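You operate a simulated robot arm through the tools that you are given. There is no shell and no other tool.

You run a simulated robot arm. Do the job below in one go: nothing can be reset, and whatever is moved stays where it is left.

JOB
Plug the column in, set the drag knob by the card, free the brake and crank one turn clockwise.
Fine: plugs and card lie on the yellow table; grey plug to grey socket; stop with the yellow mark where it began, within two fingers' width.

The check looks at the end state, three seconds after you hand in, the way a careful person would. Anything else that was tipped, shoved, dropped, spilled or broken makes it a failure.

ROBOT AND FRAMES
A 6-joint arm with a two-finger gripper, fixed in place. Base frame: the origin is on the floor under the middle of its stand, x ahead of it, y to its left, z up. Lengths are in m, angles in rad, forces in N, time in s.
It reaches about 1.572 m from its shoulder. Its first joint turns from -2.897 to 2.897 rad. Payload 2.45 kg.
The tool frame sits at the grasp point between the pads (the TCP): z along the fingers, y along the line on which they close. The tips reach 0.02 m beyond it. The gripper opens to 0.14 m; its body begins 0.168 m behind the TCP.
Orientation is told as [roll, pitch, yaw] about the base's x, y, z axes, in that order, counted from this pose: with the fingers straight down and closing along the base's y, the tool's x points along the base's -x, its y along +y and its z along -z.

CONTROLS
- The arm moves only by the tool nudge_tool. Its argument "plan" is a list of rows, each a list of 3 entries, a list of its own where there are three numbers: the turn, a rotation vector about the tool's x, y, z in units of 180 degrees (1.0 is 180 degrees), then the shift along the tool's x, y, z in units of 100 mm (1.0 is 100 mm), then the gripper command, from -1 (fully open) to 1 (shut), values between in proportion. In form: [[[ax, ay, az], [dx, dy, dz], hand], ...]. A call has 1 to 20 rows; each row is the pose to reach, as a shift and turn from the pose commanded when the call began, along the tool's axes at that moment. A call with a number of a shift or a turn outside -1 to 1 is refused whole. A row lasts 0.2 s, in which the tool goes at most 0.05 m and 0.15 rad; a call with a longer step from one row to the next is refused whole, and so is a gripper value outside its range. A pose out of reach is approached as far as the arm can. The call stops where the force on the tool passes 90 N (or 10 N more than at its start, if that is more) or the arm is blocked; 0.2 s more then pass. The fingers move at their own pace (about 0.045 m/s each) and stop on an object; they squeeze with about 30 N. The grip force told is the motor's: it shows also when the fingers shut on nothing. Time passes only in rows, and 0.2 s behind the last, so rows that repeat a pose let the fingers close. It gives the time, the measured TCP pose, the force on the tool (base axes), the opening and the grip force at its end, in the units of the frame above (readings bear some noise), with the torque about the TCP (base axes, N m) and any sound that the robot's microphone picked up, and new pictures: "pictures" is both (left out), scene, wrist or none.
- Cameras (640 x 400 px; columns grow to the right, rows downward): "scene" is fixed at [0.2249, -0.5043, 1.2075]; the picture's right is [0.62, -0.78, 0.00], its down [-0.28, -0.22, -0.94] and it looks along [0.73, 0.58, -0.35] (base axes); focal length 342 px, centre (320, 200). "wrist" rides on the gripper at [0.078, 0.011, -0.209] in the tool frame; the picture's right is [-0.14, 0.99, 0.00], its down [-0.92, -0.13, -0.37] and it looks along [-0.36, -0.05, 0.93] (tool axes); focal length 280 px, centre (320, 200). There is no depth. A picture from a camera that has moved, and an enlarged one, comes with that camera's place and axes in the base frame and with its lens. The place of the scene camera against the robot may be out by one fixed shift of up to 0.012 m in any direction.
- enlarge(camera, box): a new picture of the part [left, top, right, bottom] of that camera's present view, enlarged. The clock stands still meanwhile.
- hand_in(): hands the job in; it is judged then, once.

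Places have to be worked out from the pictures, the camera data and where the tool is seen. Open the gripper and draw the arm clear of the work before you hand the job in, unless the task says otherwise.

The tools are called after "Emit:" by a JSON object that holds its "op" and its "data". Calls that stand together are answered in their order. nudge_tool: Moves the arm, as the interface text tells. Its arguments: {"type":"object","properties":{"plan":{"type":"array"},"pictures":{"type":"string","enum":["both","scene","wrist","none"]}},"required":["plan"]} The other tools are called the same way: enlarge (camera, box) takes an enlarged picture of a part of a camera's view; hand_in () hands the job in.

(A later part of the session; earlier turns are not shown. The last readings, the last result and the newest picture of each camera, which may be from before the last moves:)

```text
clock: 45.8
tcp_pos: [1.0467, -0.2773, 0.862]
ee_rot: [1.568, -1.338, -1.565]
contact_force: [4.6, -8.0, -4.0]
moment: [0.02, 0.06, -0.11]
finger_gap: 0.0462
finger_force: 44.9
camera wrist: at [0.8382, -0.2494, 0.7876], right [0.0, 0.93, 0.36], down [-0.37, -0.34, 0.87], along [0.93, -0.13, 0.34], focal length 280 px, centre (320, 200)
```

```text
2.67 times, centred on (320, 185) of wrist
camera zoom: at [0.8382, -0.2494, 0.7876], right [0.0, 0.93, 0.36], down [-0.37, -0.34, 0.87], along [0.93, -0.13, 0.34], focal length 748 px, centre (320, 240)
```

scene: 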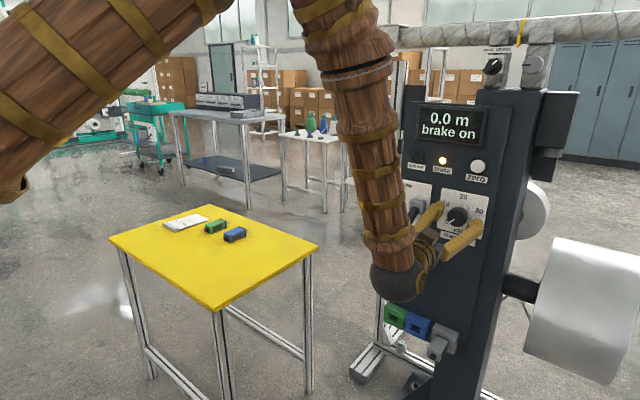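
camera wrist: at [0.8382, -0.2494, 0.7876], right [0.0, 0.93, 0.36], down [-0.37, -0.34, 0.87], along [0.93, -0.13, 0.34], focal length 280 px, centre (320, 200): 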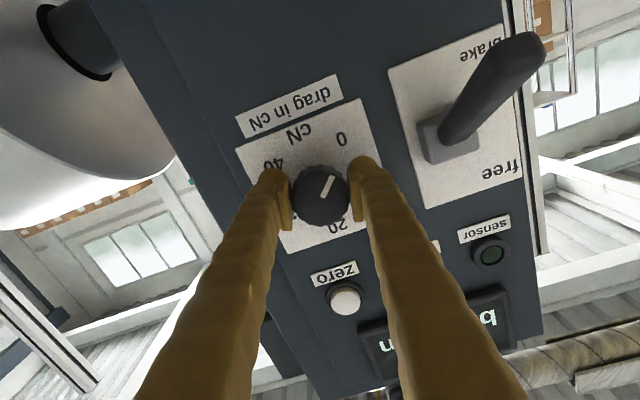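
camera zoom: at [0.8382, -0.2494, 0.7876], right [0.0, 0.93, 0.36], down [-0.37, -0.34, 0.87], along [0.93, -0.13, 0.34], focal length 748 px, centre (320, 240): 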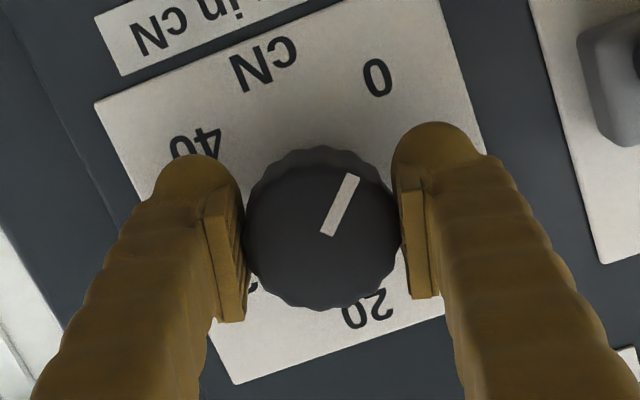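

Firm grip (46 mm). Now I turn clockwise by +135° about the tool axis.

Emit:
{"op": "nudge_tool", "data": {"plan": [[[0, 0, 0.02], [0, 0, 0], 1], [[0, 0, 0.06], [0, 0, 0], 1], [[0, 0, 0.1], [0, 0, 0], 1], [[0, 0, 0.14], [0, 0, 0], 1], [[0, 0, 0.18], [0, 0, 0], 1], [[0, 0, 0.22], [0, 0, 0], 1], [[0, 0, 0.26], [0, 0, 0], 1], [[0, 0, 0.3], [0, 0, 0], 1], [[0, 0, 0.34], [0, 0, 0], 1], [[0, 0, 0.38], [0, 0, 0], 1], [[0, 0, 0.42], [0, 0, 0], 1], [[0, 0, 0.46], [0, 0, 0], 1], [[0, 0, 0.5], [0, 0, 0], 1], [[0, 0, 0.54], [0, 0, 0], 1], [[0, 0, 0.58], [0, 0, 0], 1], [[0, 0, 0.62], [0, 0, 0], 1], [[0, 0, 0.66], [0, 0, 0], 1], [[0, 0, 0.7], [0, 0, 0], 1], [[0, 0, 0.74], [0, 0, 0], 1], [[0, 0, 0.75], [0, 0, 0], 1]], "pictures": "both"}}

Emit:
{"op": "enlarge", "data": {"camera": "wrist", "box": [240, 110, 400, 260]}}

Emit:
{"op": "enlarge", "data": {"camera": "scene", "box": [400, 90, 510, 270]}}

```text
clock: 50.0
tcp_pos: [1.0472, -0.278, 0.864]
ee_rot: [1.567, 1.022, -1.57]
contact_force: [1.3, -39.0, 19.0]
moment: [0.13, -0.13, -0.65]
finger_gap: 0.0457
finger_force: 44.9
camera wrist: at [0.8375, -0.2481, 0.934], right [0.0, -0.92, 0.4], down [-0.37, -0.37, -0.85], along [0.93, -0.14, -0.34], focal length 280 px, centre (320, 200)
```

scene: 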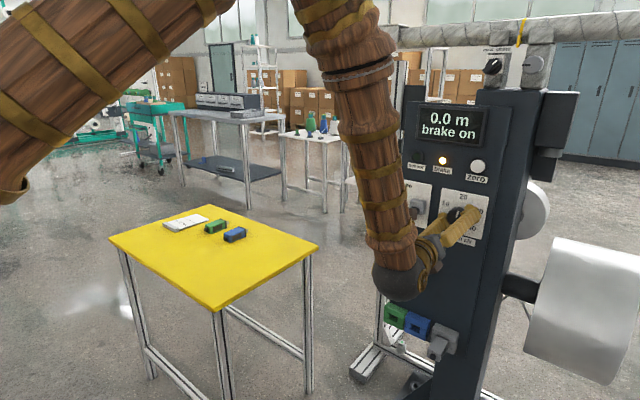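
wrist: 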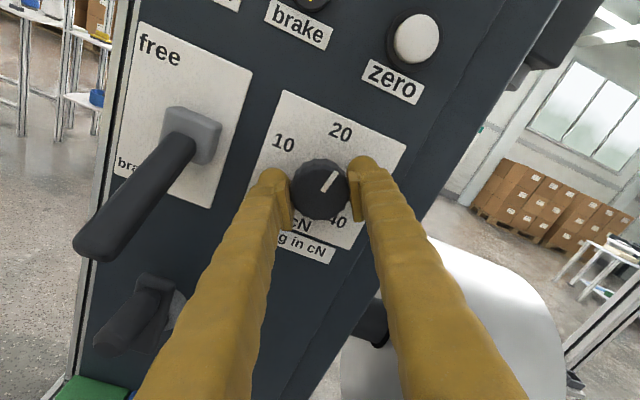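

```text
2.67 times, centred on (320, 185) of wrist
camera zoom: at [0.8375, -0.2481, 0.934], right [0.0, -0.92, 0.4], down [-0.37, -0.37, -0.85], along [0.93, -0.14, -0.34], focal length 748 px, centre (320, 240)
```

zoom: 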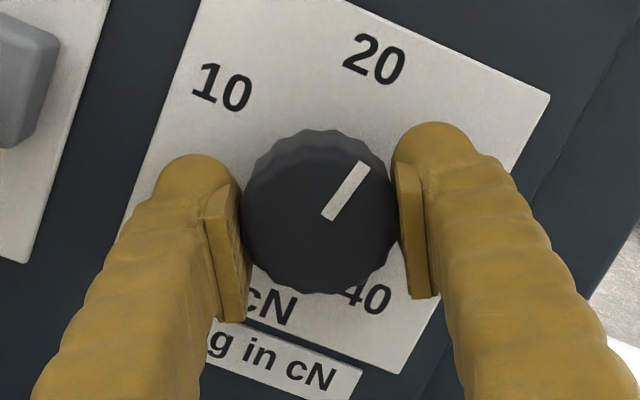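

```text
2.22 times, centred on (455, 180) of scene
camera zoom: at [0.2249, -0.5043, 1.2075], right [0.62, -0.78, 0.0], down [-0.28, -0.22, -0.94], along [0.73, 0.58, -0.35], focal length 761 px, centre (20, 244)
```

zoom: 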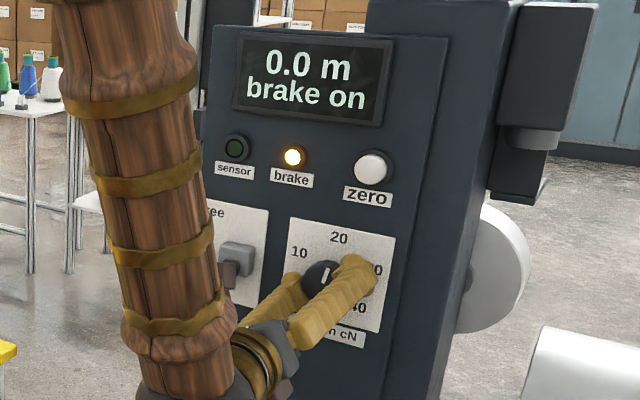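

The pointer looks slightly past 20; I zoom in to measure it.

Emit:
{"op": "enlarge", "data": {"camera": "wrist", "box": [285, 110, 385, 220]}}

Emit:
{"op": "enlarge", "data": {"camera": "scene", "box": [435, 190, 495, 240]}}

```text
3.64 times, centred on (335, 165) of wrist
camera zoom: at [0.8375, -0.2481, 0.934], right [0.0, -0.92, 0.4], down [-0.37, -0.37, -0.85], along [0.93, -0.14, -0.34], focal length 1020 px, centre (266, 327)
```

zoom: 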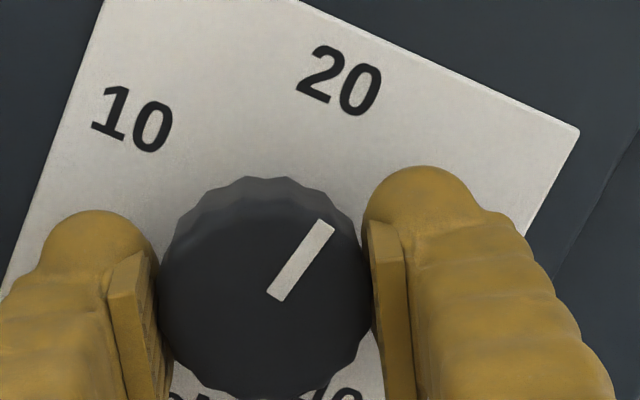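

```text
8.00 times, centred on (465, 215) of scene
camera zoom: at [0.2249, -0.5043, 1.2075], right [0.62, -0.78, 0.0], down [-0.28, -0.22, -0.94], along [0.73, 0.58, -0.35], focal length 2739 px, centre (-840, 80)
```

zoom: 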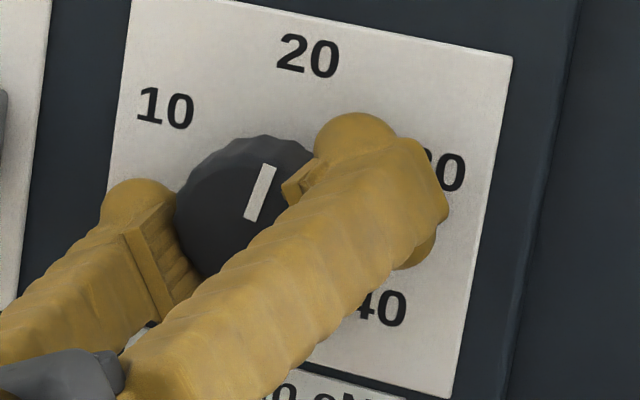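

Both views put the pointer ~7–9° past 20. I open the fingers (they were also loaded sideways, ~2 mm off-axis), recentre, and measure again with a clear view.

Emit:
{"op": "nudge_tool", "data": {"plan": [[[0, 0, 0], [0.013, 0.017, 0], 1], [[0, 0, 0], [0.013, 0.017, 0], 0], [[0, 0, 0], [0.013, 0.017, 0], 0], [[0, 0, 0], [0.013, 0.017, 0], 0], [[0, 0, 0], [0.013, 0.017, 0], 0]], "pictures": "both"}}

Emit:
{"op": "enlarge", "data": {"camera": "wrist", "box": [265, 110, 385, 220]}}

Emit:
{"op": "enlarge", "data": {"camera": "scene", "box": [435, 190, 495, 240]}}

```text
clock: 51.2
tcp_pos: [1.0473, -0.2776, 0.8654]
ee_rot: [1.569, 1.02, -1.567]
contact_force: [0.5, 0.2, 0.2]
moment: [-0.02, 0.01, 0.02]
finger_gap: 0.0701
finger_force: 0.0
camera wrist: at [0.8375, -0.2475, 0.9355], right [0.0, -0.92, 0.4], down [-0.37, -0.37, -0.85], along [0.93, -0.14, -0.34], focal length 280 px, centre (320, 200)
```

scene: 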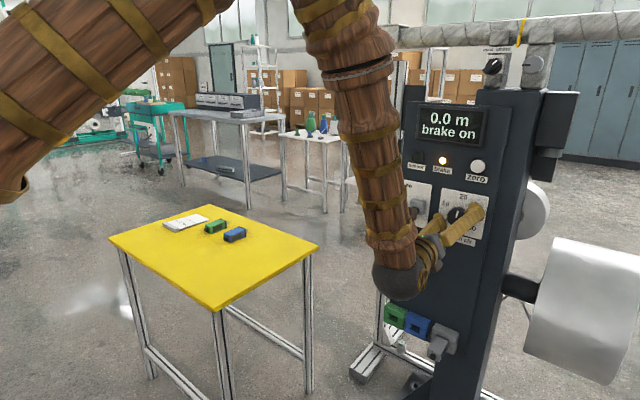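
wrist: 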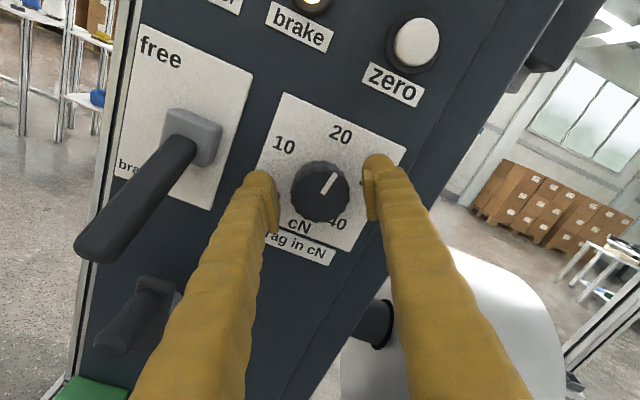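

```text
3.64 times, centred on (325, 165) of wrist
camera zoom: at [0.8375, -0.2475, 0.9355], right [0.0, -0.92, 0.4], down [-0.37, -0.37, -0.85], along [0.93, -0.14, -0.34], focal length 1020 px, centre (302, 327)
```

zoom: 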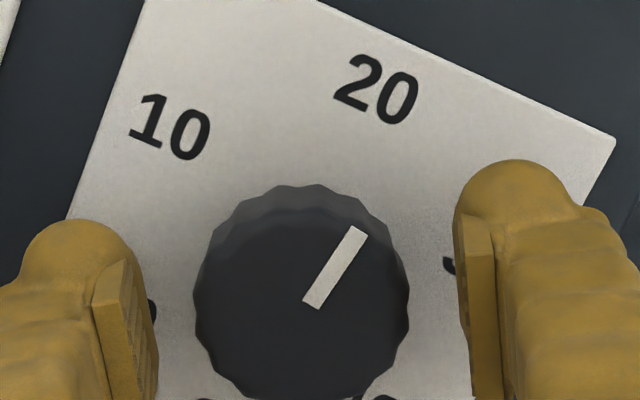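

```text
8.00 times, centred on (465, 215) of scene
camera zoom: at [0.2249, -0.5043, 1.2075], right [0.62, -0.78, 0.0], down [-0.28, -0.22, -0.94], along [0.73, 0.58, -0.35], focal length 2739 px, centre (-840, 80)
```

zoom: 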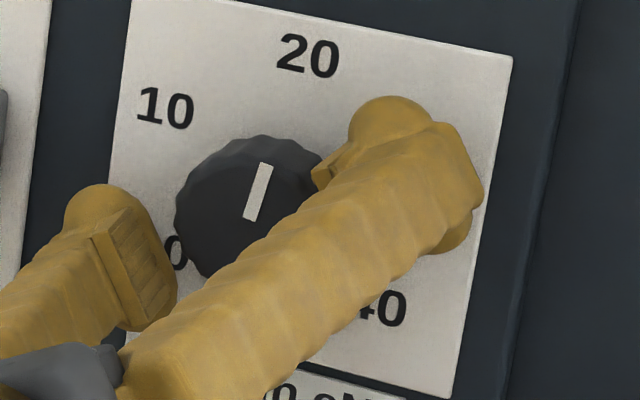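

Released, the pointer sits ≈6° past 20 (≈20.9). I regrip and turn back about 6°.

Emit:
{"op": "nudge_tool", "data": {"plan": [[[0, 0, 0], [0, 0, 0], 1], [[0, 0, 0], [0, 0, 0], 1], [[0, 0, 0], [0, 0, 0], 1], [[0, 0, 0], [0, 0, 0], 1], [[0, 0, -0.012], [0, 0, 0], 1], [[0, 0, -0.024], [0, 0, 0], 1], [[0, 0, -0.036], [0, 0, 0], 1], [[0, 0, -0.036], [0, 0, 0], 1]], "pictures": "both"}}

Emit:
{"op": "enlarge", "data": {"camera": "wrist", "box": [265, 110, 385, 220]}}

Emit:
{"op": "enlarge", "data": {"camera": "scene", "box": [435, 190, 495, 240]}}

```text
clock: 53.0
tcp_pos: [1.0462, -0.2789, 0.8649]
ee_rot: [1.569, 0.907, -1.565]
contact_force: [31.6, 10.3, -7.2]
moment: [-0.07, -0.04, 0.01]
finger_gap: 0.0457
finger_force: 44.5
camera wrist: at [0.8373, -0.2398, 0.9315], right [0.01, -0.86, 0.5], down [-0.37, -0.47, -0.8], along [0.93, -0.18, -0.32], focal length 280 px, centre (320, 200)
```

scene: 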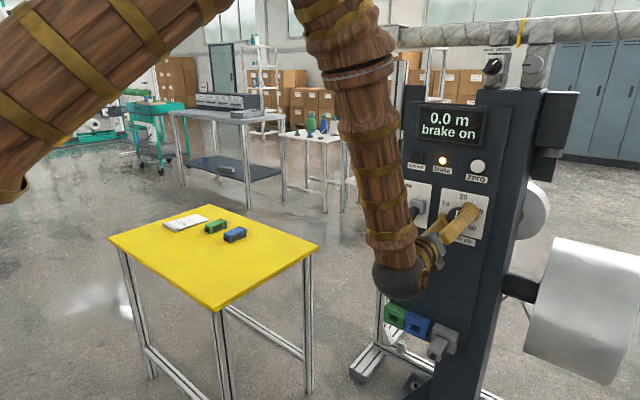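
wrist: 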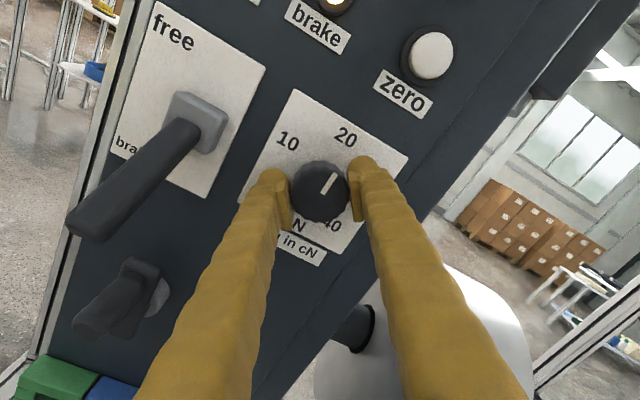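

```text
3.64 times, centred on (325, 165) of wrist
camera zoom: at [0.8373, -0.2398, 0.9315], right [0.01, -0.86, 0.5], down [-0.37, -0.47, -0.8], along [0.93, -0.18, -0.32], focal length 1020 px, centre (302, 327)
```

zoom: 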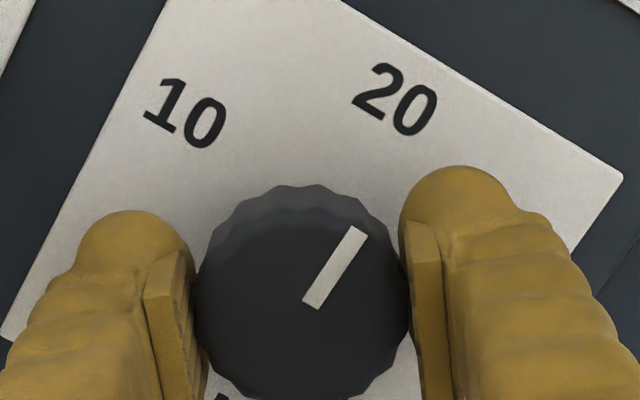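

```text
8.00 times, centred on (465, 215) of scene
camera zoom: at [0.2249, -0.5043, 1.2075], right [0.62, -0.78, 0.0], down [-0.28, -0.22, -0.94], along [0.73, 0.58, -0.35], focal length 2739 px, centre (-840, 80)
```

zoom: 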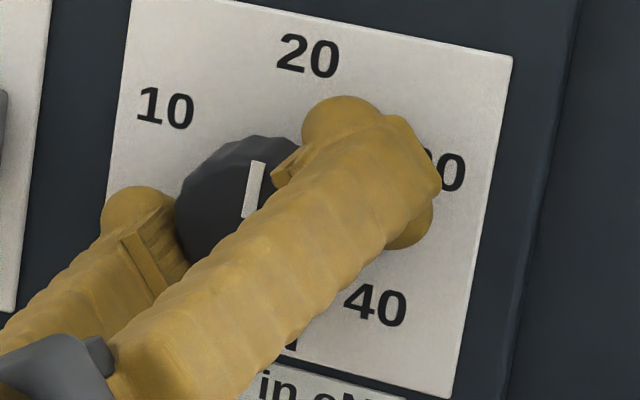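

Now ≈1.5° past 20. A last -1.5° correction, then release and check.

Emit:
{"op": "nudge_tool", "data": {"plan": [[[0, 0, -0.005], [0, 0, 0], 1], [[0, 0, -0.009], [0, 0, 0], 1], [[0, 0, -0.009], [0, 0, 0], 0], [[0, 0, -0.009], [0, 0, 0], 0], [[0, 0, -0.009], [0, 0, 0], 0], [[0, 0, -0.009], [0, 0, 0], 0]], "pictures": "both"}}

Emit:
{"op": "enlarge", "data": {"camera": "wrist", "box": [265, 110, 385, 220]}}

Emit:
{"op": "enlarge", "data": {"camera": "scene", "box": [435, 190, 495, 240]}}

```text
clock: 54.4
tcp_pos: [1.0454, -0.2797, 0.8651]
ee_rot: [1.57, 0.877, -1.568]
contact_force: [-1.3, -0.5, -0.2]
moment: [-0.03, 0.01, -0.01]
finger_gap: 0.0701
finger_force: 0.0
camera wrist: at [0.8364, -0.2382, 0.9304], right [0.0, -0.85, 0.53], down [-0.37, -0.49, -0.79], along [0.93, -0.19, -0.31], focal length 280 px, centre (320, 200)
```

scene: 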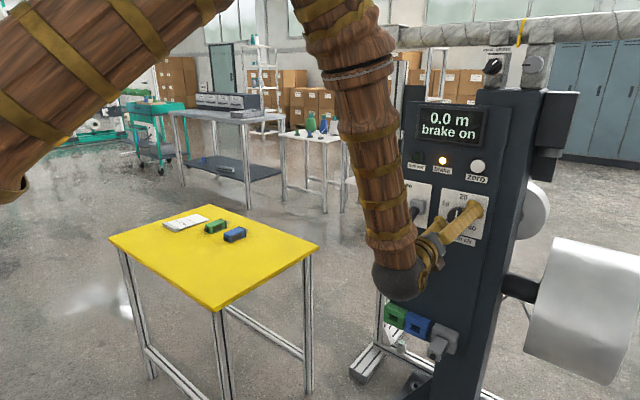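
wrist: 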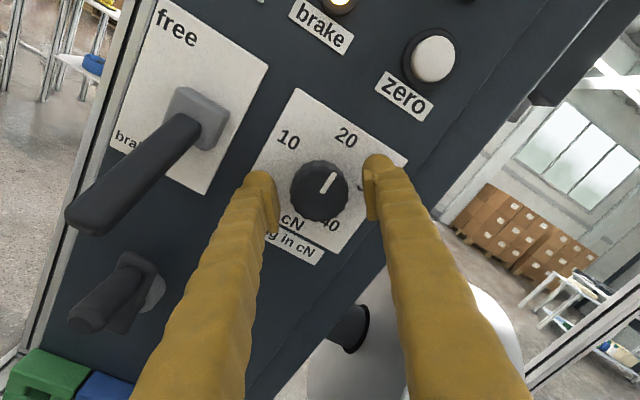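

```text
3.64 times, centred on (325, 165) of wrist
camera zoom: at [0.8364, -0.2382, 0.9304], right [0.0, -0.85, 0.53], down [-0.37, -0.49, -0.79], along [0.93, -0.19, -0.31], focal length 1020 px, centre (302, 327)
```

zoom: 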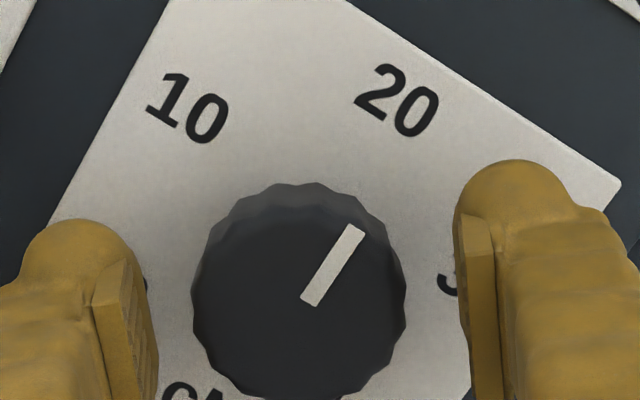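

```text
8.00 times, centred on (465, 215) of scene
camera zoom: at [0.2249, -0.5043, 1.2075], right [0.62, -0.78, 0.0], down [-0.28, -0.22, -0.94], along [0.73, 0.58, -0.35], focal length 2739 px, centre (-840, 80)
```

zoom: 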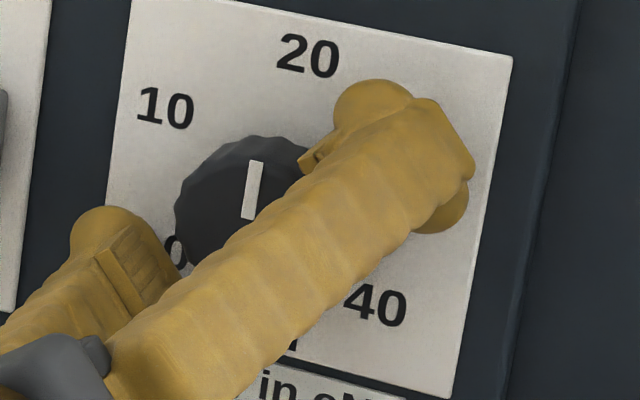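

The pointer is now on 20 within a degree in both views. I retreat 9 cm and look at the lever and crank.

Emit:
{"op": "nudge_tool", "data": {"plan": [[[0, 0, 0], [0, 0, -0.2], 0], [[0, 0, 0], [0, 0, -0.4], 0], [[0, 0, 0], [0, 0, -0.65], 0], [[0, 0, 0], [0, 0, -0.9], 0], [[0, 0, 0], [0, 0, -0.9], 0]], "pictures": "both"}}

Emit:
{"op": "enlarge", "data": {"camera": "wrist", "box": [120, 60, 340, 300]}}

Emit:
{"op": "enlarge", "data": {"camera": "scene", "box": [390, 90, 530, 290]}}

```text
clock: 55.6
tcp_pos: [0.9563, -0.2794, 0.867]
ee_rot: [1.572, 0.877, -1.567]
contact_force: [-0.1, -0.4, 0.9]
moment: [-0.01, 0.0, 0.02]
finger_gap: 0.0699
finger_force: 0.1
camera wrist: at [0.7466, -0.2383, 0.9323], right [0.0, -0.85, 0.53], down [-0.37, -0.49, -0.79], along [0.93, -0.19, -0.31], focal length 280 px, centre (320, 200)
```

scene: 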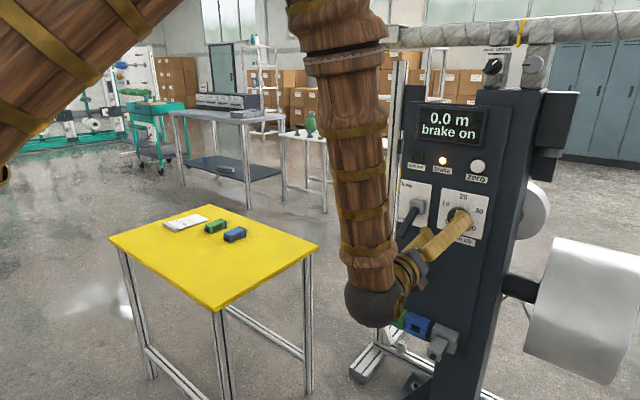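
wrist: 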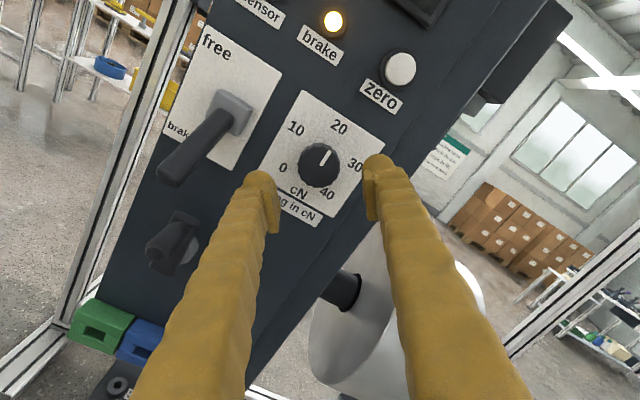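

```text
1.67 times, centred on (230, 180) of wrist
camera zoom: at [0.7466, -0.2383, 0.9323], right [0.0, -0.85, 0.53], down [-0.37, -0.49, -0.79], along [0.93, -0.19, -0.31], focal length 467 px, centre (470, 233)
```

zoom: 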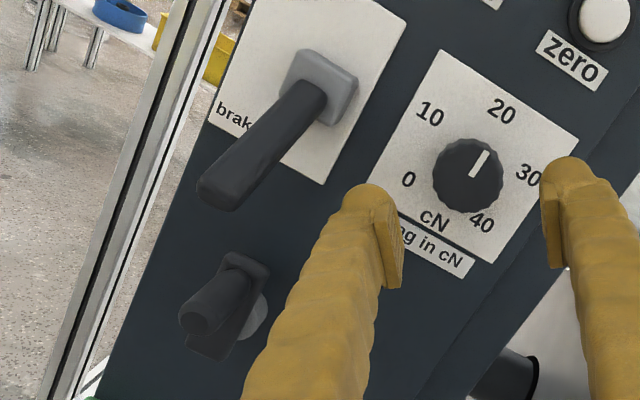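

```text
2.00 times, centred on (460, 190) of scene
camera zoom: at [0.2249, -0.5043, 1.2075], right [0.62, -0.78, 0.0], down [-0.28, -0.22, -0.94], along [0.73, 0.58, -0.35], focal length 685 px, centre (40, 220)
```

zoom: 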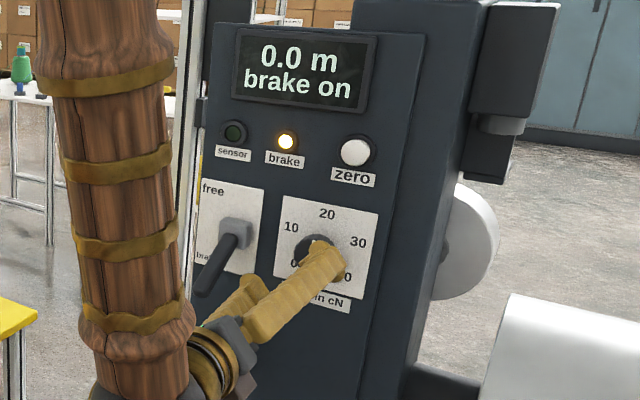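

Lever: base ≈ [1.045, -0.170, 0.860], tip ≈ [0.958, -0.168, 0.818] – a toggle that must go up to "free". I'll roll the tool so the fingers lie one above the other, and move in front of the lever, standing off.

Emit:
{"op": "nudge_tool", "data": {"plan": [[[0, 0, 0], [0, 0, -0.2], 0], [[0, 0, -0.02], [0.02, -0.06, -0.4], 0], [[0, 0, -0.055], [0.06, -0.18, -0.56], 0], [[0, 0, -0.09], [0.11, -0.32, -0.56], 0], [[0, 0, -0.125], [0.16, -0.46, -0.56], 0], [[0, 0, -0.16], [0.21, -0.6, -0.56], 0], [[0, 0, -0.195], [0.26, -0.74, -0.56], 0], [[0, 0, -0.23], [0.3, -0.86, -0.56], 0], [[0, 0, -0.26], [0.332, -0.96, -0.56], 0], [[0, 0, -0.279], [0.332, -0.96, -0.56], 0], [[0, 0, -0.279], [0.332, -0.96, -0.56], 0]], "pictures": "both"}}

```text
clock: 58.0
tcp_pos: [0.9009, -0.1829, 0.8295]
ee_rot: [1.571, 0.003, -1.567]
contact_force: [-0.3, -0.1, -0.2]
moment: [0.01, 0.02, -0.01]
finger_gap: 0.0701
finger_force: 0.1
camera wrist: at [0.6914, -0.1062, 0.8387], right [0.0, -0.14, 0.99], down [-0.36, -0.92, -0.13], along [0.93, -0.36, -0.05], focal length 280 px, centre (320, 200)
```

scene: 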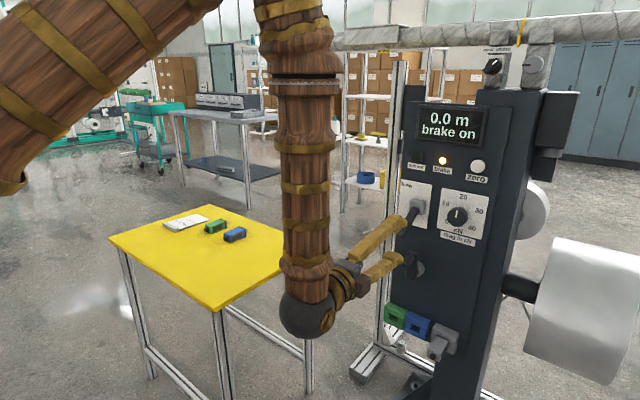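
wrist: 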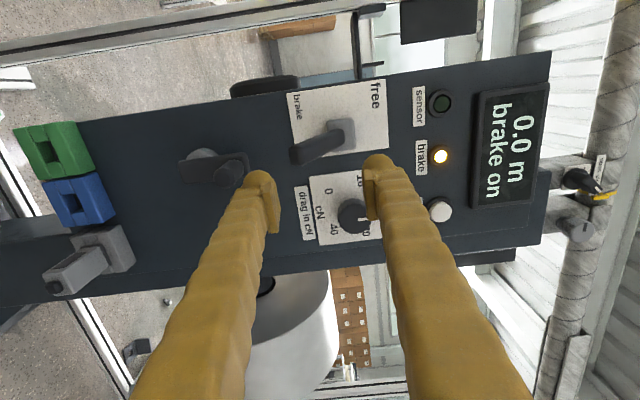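

Emit:
{"op": "enlarge", "data": {"camera": "wrist", "box": [160, 70, 400, 240]}}

Emit:
{"op": "enlarge", "data": {"camera": "wrist", "box": [170, 130, 260, 200]}}

Emit:
{"op": "enlarge", "data": {"camera": "wrist", "box": [240, 250, 360, 390]}}

Emit:
{"op": "enlarge", "data": {"camera": "wrist", "box": [530, 120, 640, 270]}}

```text
2.35 times, centred on (280, 155) of wrist
camera zoom: at [0.6914, -0.1062, 0.8387], right [0.0, -0.14, 0.99], down [-0.36, -0.92, -0.13], along [0.93, -0.36, -0.05], focal length 660 px, centre (414, 306)
```

zoom: 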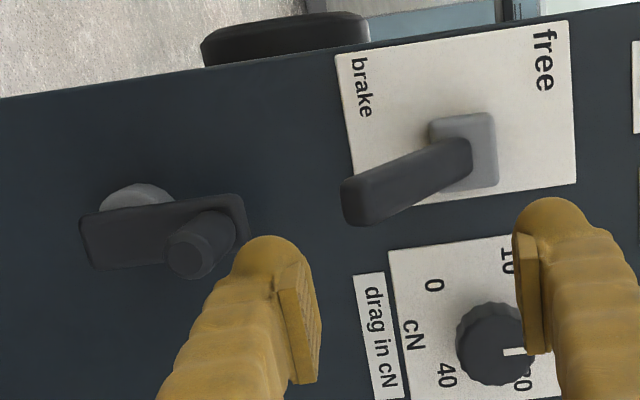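

```text
5.71 times, centred on (215, 165) of wrist
camera zoom: at [0.6914, -0.1062, 0.8387], right [0.0, -0.14, 0.99], down [-0.36, -0.92, -0.13], along [0.93, -0.36, -0.05], focal length 1602 px, centre (920, 400)
```

zoom: 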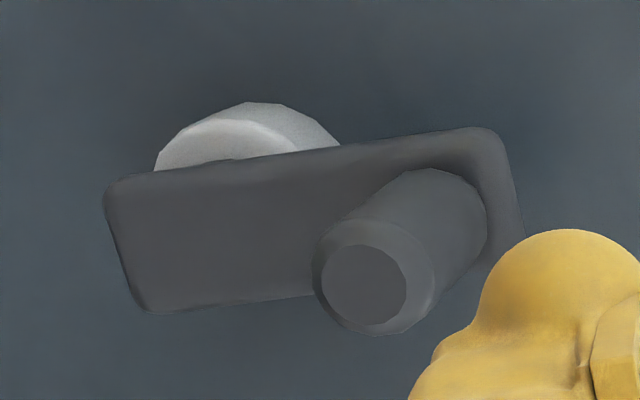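

```text
2.86 times, centred on (300, 320) of wrist
camera zoom: at [0.6914, -0.1062, 0.8387], right [0.0, -0.14, 0.99], down [-0.36, -0.92, -0.13], along [0.93, -0.36, -0.05], focal length 801 px, centre (377, -143)
```

zoom: 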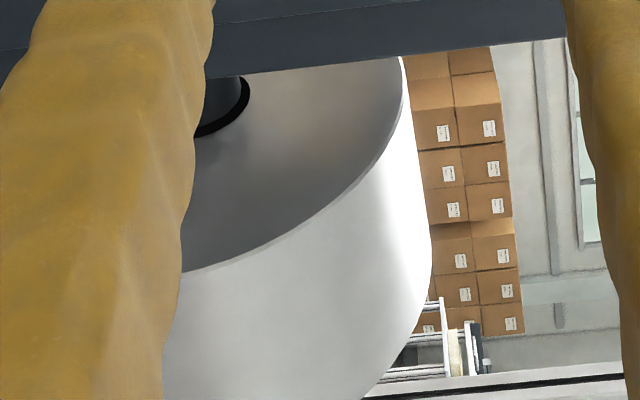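

```text
2.67 times, centred on (585, 195) of wrist
camera zoom: at [0.6914, -0.1062, 0.8387], right [0.0, -0.14, 0.99], down [-0.36, -0.92, -0.13], along [0.93, -0.36, -0.05], focal length 748 px, centre (-387, 213)
```

zoom: 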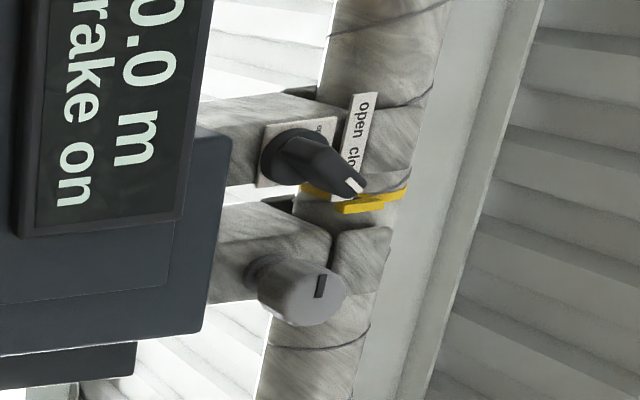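

The tool is exactly horizontal with fingers stacked vertically. I align to the lever (y≈-0.167, z≈0.826) and move forward so the lever lies between upper and lower finger.

Emit:
{"op": "nudge_tool", "data": {"plan": [[[0, 0, 0], [0.05, -0.01, 0], 0], [[0, 0, 0], [0.1, -0.025, 0.05], 0], [[0, 0, 0], [0.155, -0.035, 0.15], 0], [[0, 0, 0], [0.155, -0.035, 0.3], 0], [[0, 0, 0], [0.155, -0.035, 0.4], 0], [[0, 0, 0], [0.155, -0.035, 0.4], 0]], "pictures": "both"}}

Emit:
{"op": "enlarge", "data": {"camera": "wrist", "box": [220, 90, 420, 240]}}

Emit:
{"op": "enlarge", "data": {"camera": "scene", "box": [330, 150, 470, 300]}}

```text
clock: 59.4
tcp_pos: [0.9407, -0.1683, 0.8267]
ee_rot: [1.57, 0.0, -1.565]
contact_force: [1.0, -0.7, -0.2]
moment: [0.0, -0.03, 0.02]
finger_gap: 0.0701
finger_force: 0.0
camera wrist: at [0.7313, -0.0913, 0.8359], right [0.0, -0.14, 0.99], down [-0.36, -0.92, -0.13], along [0.93, -0.36, -0.05], focal length 280 px, centre (320, 200)
```

scene: 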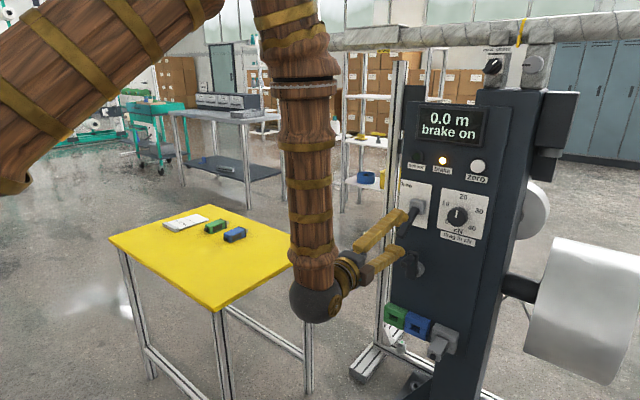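
wrist: 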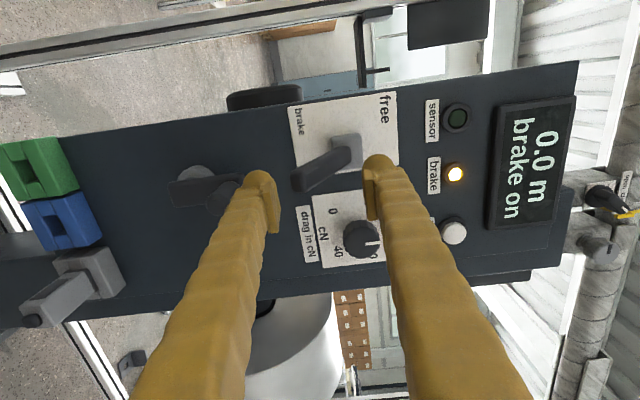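

```text
2.67 times, centred on (320, 165) of wrist
camera zoom: at [0.7313, -0.0913, 0.8359], right [0.0, -0.14, 0.99], down [-0.36, -0.92, -0.13], along [0.93, -0.36, -0.05], focal length 748 px, centre (320, 293)
```

zoom: 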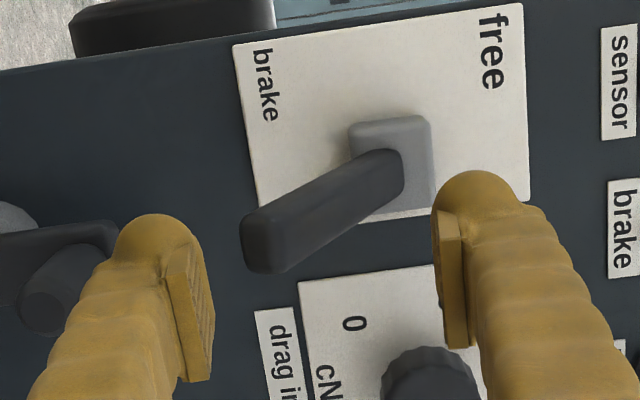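

```text
2.67 times, centred on (400, 225) of scene
camera zoom: at [0.2249, -0.5043, 1.2075], right [0.62, -0.78, 0.0], down [-0.28, -0.22, -0.94], along [0.73, 0.58, -0.35], focal length 913 px, centre (107, 133)
```

zoom: 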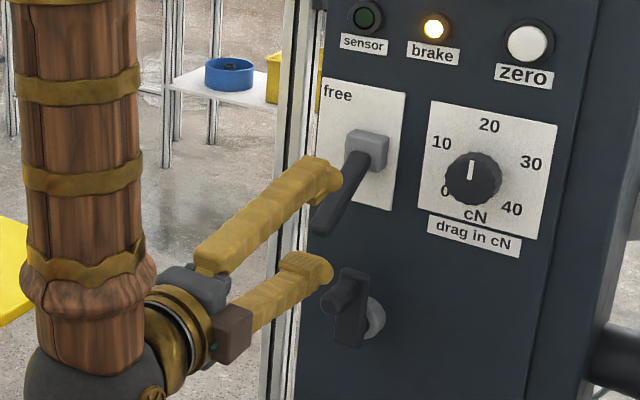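

Refined lever: base ≈ [1.045, -0.163, 0.856], tip ≈ [0.972, -0.163, 0.808]. I lower 8 mm and go forward 40 mm so the lower finger is under the lever.

Emit:
{"op": "nudge_tool", "data": {"plan": [[[0, 0, 0], [0.04, -0.08, 0.0], 0], [[0, 0, 0], [0.04, -0.08, 0.1], 0], [[0, 0, 0], [0.04, -0.08, 0.2], 0], [[0, 0, 0], [0.04, -0.08, 0.3], 0], [[0, 0, 0], [0.04, -0.08, 0.4], 0], [[0, 0, 0], [0.04, -0.08, 0.4], 0]], "pictures": "both"}}

Emit:
{"op": "enlarge", "data": {"camera": "wrist", "box": [220, 90, 420, 240]}}

Emit:
{"op": "enlarge", "data": {"camera": "scene", "box": [350, 150, 470, 280]}}

```text
clock: 60.8
tcp_pos: [0.9787, -0.1692, 0.8172]
ee_rot: [1.57, 0.001, -1.556]
contact_force: [0.3, -0.3, 0.0]
moment: [0.05, 0.01, 0.02]
finger_gap: 0.0704
finger_force: 0.1
out of reach, approached as far as the arm can: row 5, 6
camera wrist: at [0.7689, -0.0928, 0.827], right [0.0, -0.14, 0.99], down [-0.35, -0.93, -0.13], along [0.94, -0.35, -0.05], focal length 280 px, centre (320, 200)
```

scene: 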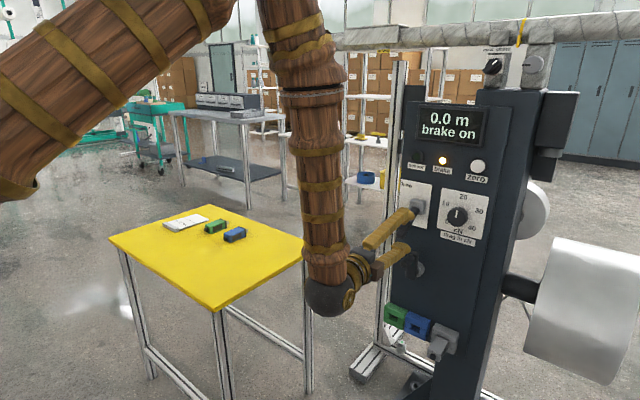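
wrist: 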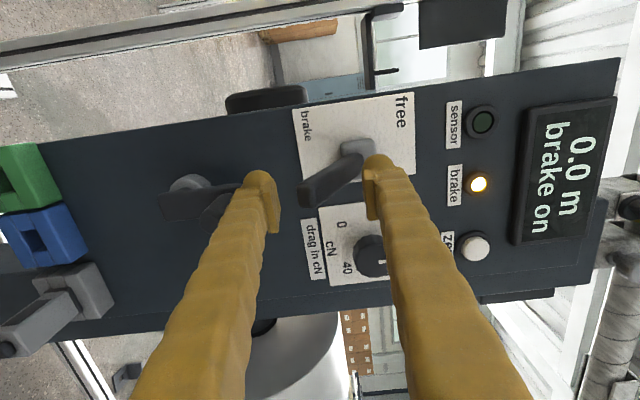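

```text
2.67 times, centred on (320, 165) of wrist
camera zoom: at [0.7689, -0.0928, 0.827], right [0.0, -0.14, 0.99], down [-0.35, -0.93, -0.13], along [0.94, -0.35, -0.05], focal length 748 px, centre (320, 293)
```

zoom: 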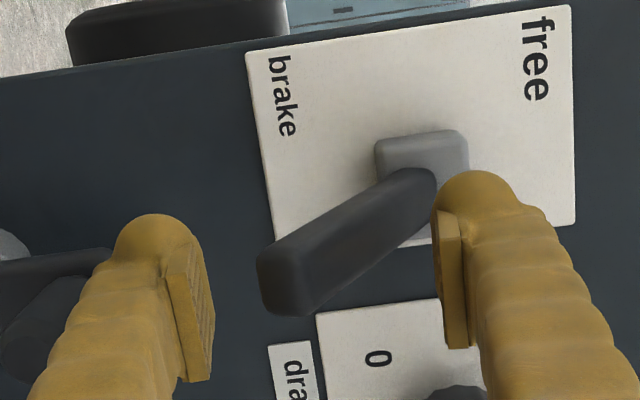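

```text
3.08 times, centred on (410, 215) of scene
camera zoom: at [0.2249, -0.5043, 1.2075], right [0.62, -0.78, 0.0], down [-0.28, -0.22, -0.94], along [0.73, 0.58, -0.35], focal length 1054 px, centre (43, 154)
```

zoom: 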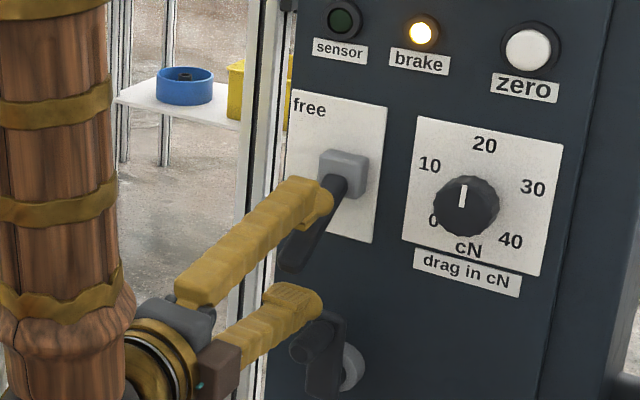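

The arm reached a wrist limit here when pointing exactly +x; a small yaw toward +y relieves it. I yaw ~6°, go 10 mm further in and lift the lever 6 cm with the lower finger.

Emit:
{"op": "nudge_tool", "data": {"plan": [[[0, 0.017, 0], [0.02, 0, 0.03], 0], [[0, 0.034, 0], [0.04, 0, 0.06], 0], [[0, 0.034, 0], [0.04, 0.0, 0.1], 0], [[0, 0.034, 0], [0.04, 0.1, 0.1], 0], [[0, 0.034, 0], [0.04, 0.2, 0.1], 0], [[0, 0.034, 0], [0.04, 0.3, 0.1], 0], [[0, 0.034, 0], [0.04, 0.4, 0.1], 0], [[0, 0.034, 0], [0.04, 0.5, 0.1], 0], [[0, 0.034, 0], [0.04, 0.6, 0.1], 0], [[0, 0.034, 0], [0.04, 0.6, 0.1], 0]], "pictures": "both"}}

Emit:
{"op": "enlarge", "data": {"camera": "wrist", "box": [220, 90, 420, 240]}}

Emit:
{"op": "enlarge", "data": {"camera": "scene", "box": [350, 90, 510, 270]}}

```text
clock: 63.0
tcp_pos: [0.9891, -0.162, 0.8774]
ee_rot: [1.571, 0.002, -1.459]
contact_force: [0.9, 0.1, 0.6]
moment: [0.03, 0.01, 0.01]
finger_gap: 0.0698
finger_force: 0.0
camera wrist: at [0.7724, -0.1078, 0.8874], right [0.02, -0.14, 0.99], down [-0.26, -0.96, -0.13], along [0.96, -0.26, -0.05], focal length 280 px, centre (320, 200)
```

scene: 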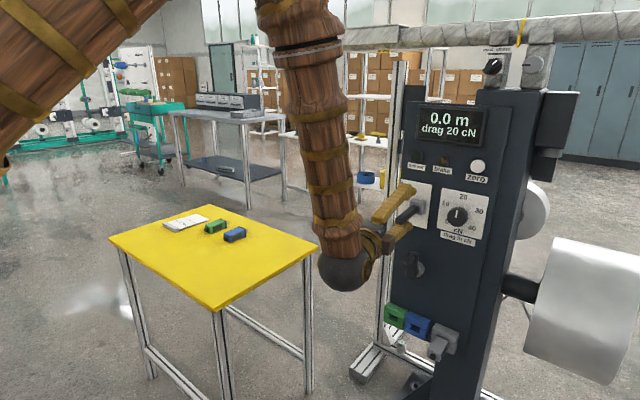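
wrist: 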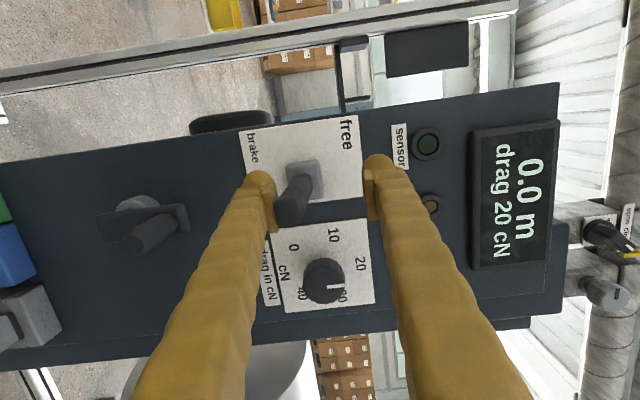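

```text
2.67 times, centred on (320, 165) of wrist
camera zoom: at [0.7724, -0.1078, 0.8874], right [0.02, -0.14, 0.99], down [-0.26, -0.96, -0.13], along [0.96, -0.26, -0.05], focal length 748 px, centre (320, 293)
```

zoom: 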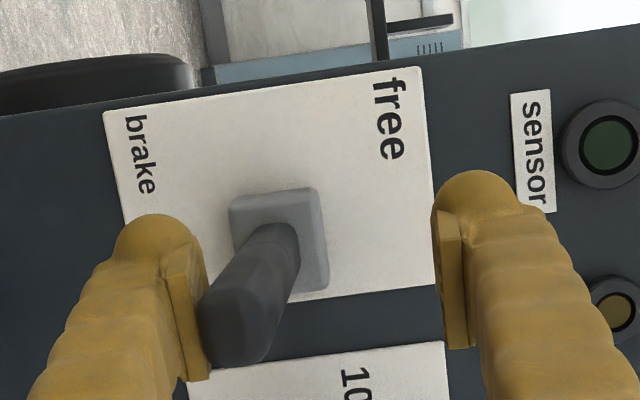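

```text
2.22 times, centred on (430, 180) of scene
camera zoom: at [0.2249, -0.5043, 1.2075], right [0.62, -0.78, 0.0], down [-0.28, -0.22, -0.94], along [0.73, 0.58, -0.35], focal length 761 px, centre (76, 244)
```

zoom: 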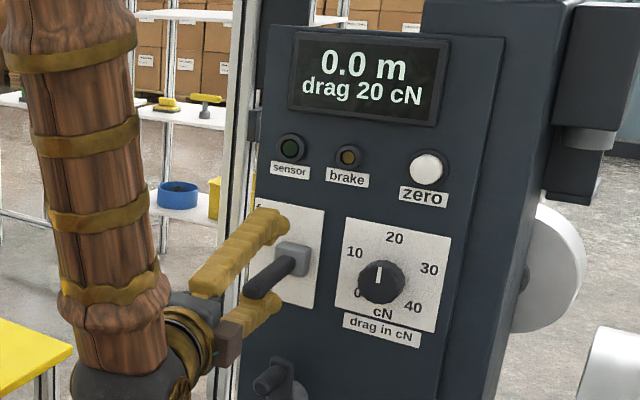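

The brake lamp is off and the display shows "drag 20 cN". The lever is only about mid-travel, so I keep lifting toward its "free" end.

Emit:
{"op": "nudge_tool", "data": {"plan": [[[0, 0, 0], [0, 0.08, 0], 0], [[0, 0, 0], [0, 0.16, 0], 0], [[0, 0, 0], [0, 0.24, 0], 0], [[0, 0, 0], [0, 0.32, 0], 0], [[0, 0, 0], [0, 0.32, 0], 0]], "pictures": "both"}}

Emit:
{"op": "enlarge", "data": {"camera": "wrist", "box": [220, 90, 420, 240]}}

Emit:
{"op": "enlarge", "data": {"camera": "scene", "box": [350, 90, 510, 270]}}

```text
clock: 64.2
tcp_pos: [0.99, -0.162, 0.9095]
ee_rot: [1.57, 0.001, -1.46]
contact_force: [-0.3, -0.1, -0.1]
moment: [0.0, -0.01, 0.01]
finger_gap: 0.0697
finger_force: 0.0
camera wrist: at [0.7736, -0.1079, 0.9198], right [0.02, -0.14, 0.99], down [-0.26, -0.96, -0.13], along [0.96, -0.26, -0.05], focal length 280 px, centre (320, 200)
```

scene: 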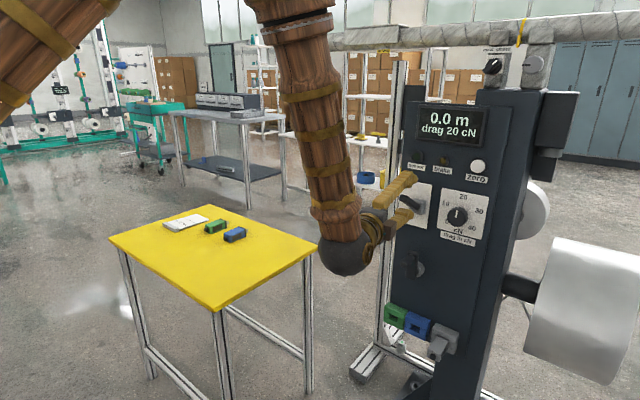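
wrist: 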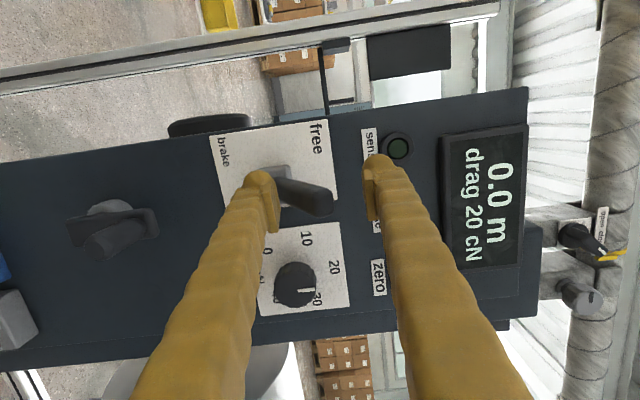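

```text
2.67 times, centred on (320, 165) of wrist
camera zoom: at [0.7736, -0.1079, 0.9198], right [0.02, -0.14, 0.99], down [-0.26, -0.96, -0.13], along [0.96, -0.26, -0.05], focal length 748 px, centre (320, 293)
```

zoom: 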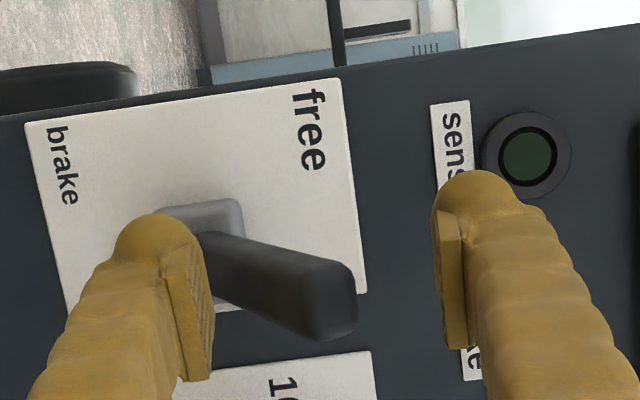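

```text
2.22 times, centred on (430, 180) of scene
camera zoom: at [0.2249, -0.5043, 1.2075], right [0.62, -0.78, 0.0], down [-0.28, -0.22, -0.94], along [0.73, 0.58, -0.35], focal length 761 px, centre (76, 244)
```

zoom: 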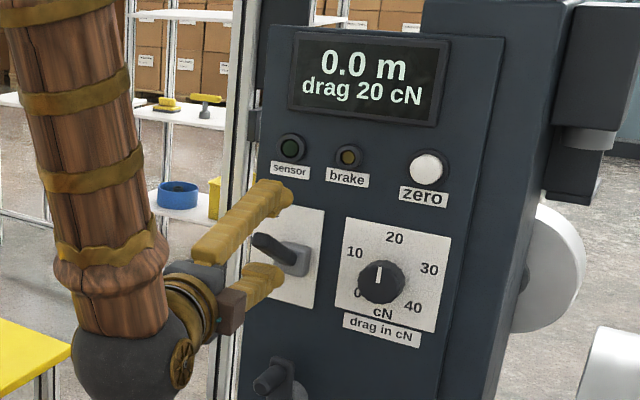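

The lever snapped up to "free", brake lamp off, display "drag 20 cN". I withdraw straight back and go down in front of the crank, with a little more yaw to stay away from the wrist limit.

Emit:
{"op": "nudge_tool", "data": {"plan": [[[0, 0, 0], [0, 0, -0.2], 0], [[0, 0, 0], [0, 0, -0.45], 0], [[0, 0, 0], [0, 0, -0.7], 0], [[0, 0, 0], [0, 0, -0.95], 0]], "pictures": "none"}}

Emit:
{"op": "nudge_tool", "data": {"plan": [[[0, 0.008, 0], [0, -0.25, 0], 0], [[0, 0.016, 0], [0, -0.5, 0], 0], [[0, 0.025, 0], [0, -0.75, 0], 0], [[0, 0.033, 0], [0, -1.0, 0], 0], [[0, 0.033, 0], [0, -1.0, 0], 0]], "pictures": "both"}}

```text
clock: 65.2
tcp_pos: [0.8969, -0.1756, 0.9104]
ee_rot: [1.57, 0.0, -1.459]
contact_force: [-0.1, 0.0, -0.3]
moment: [0.03, 0.0, 0.01]
finger_gap: 0.07
finger_force: 0.0
```

```text
clock: 66.4
tcp_pos: [0.894, -0.1746, 0.809]
ee_rot: [1.571, 0.002, -1.357]
contact_force: [0.4, -0.5, -0.7]
moment: [0.04, -0.01, -0.01]
finger_gap: 0.0701
finger_force: 0.0
camera wrist: at [0.6733, -0.143, 0.8182], right [0.03, -0.14, 0.99], down [-0.16, -0.98, -0.13], along [0.99, -0.16, -0.05], focal length 280 px, centre (320, 200)
```

scene: 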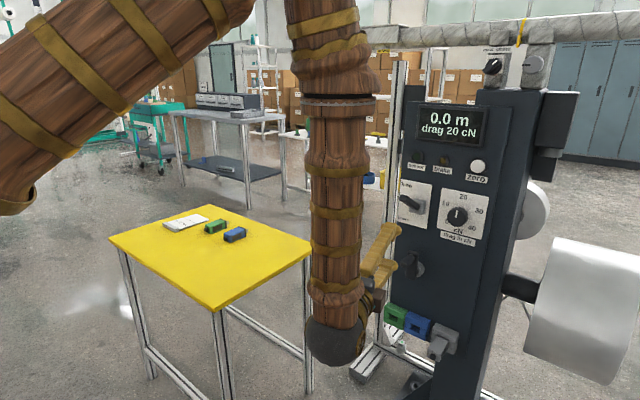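
wrist: 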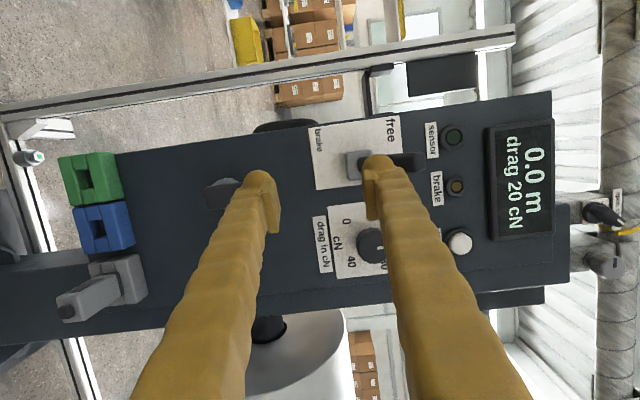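

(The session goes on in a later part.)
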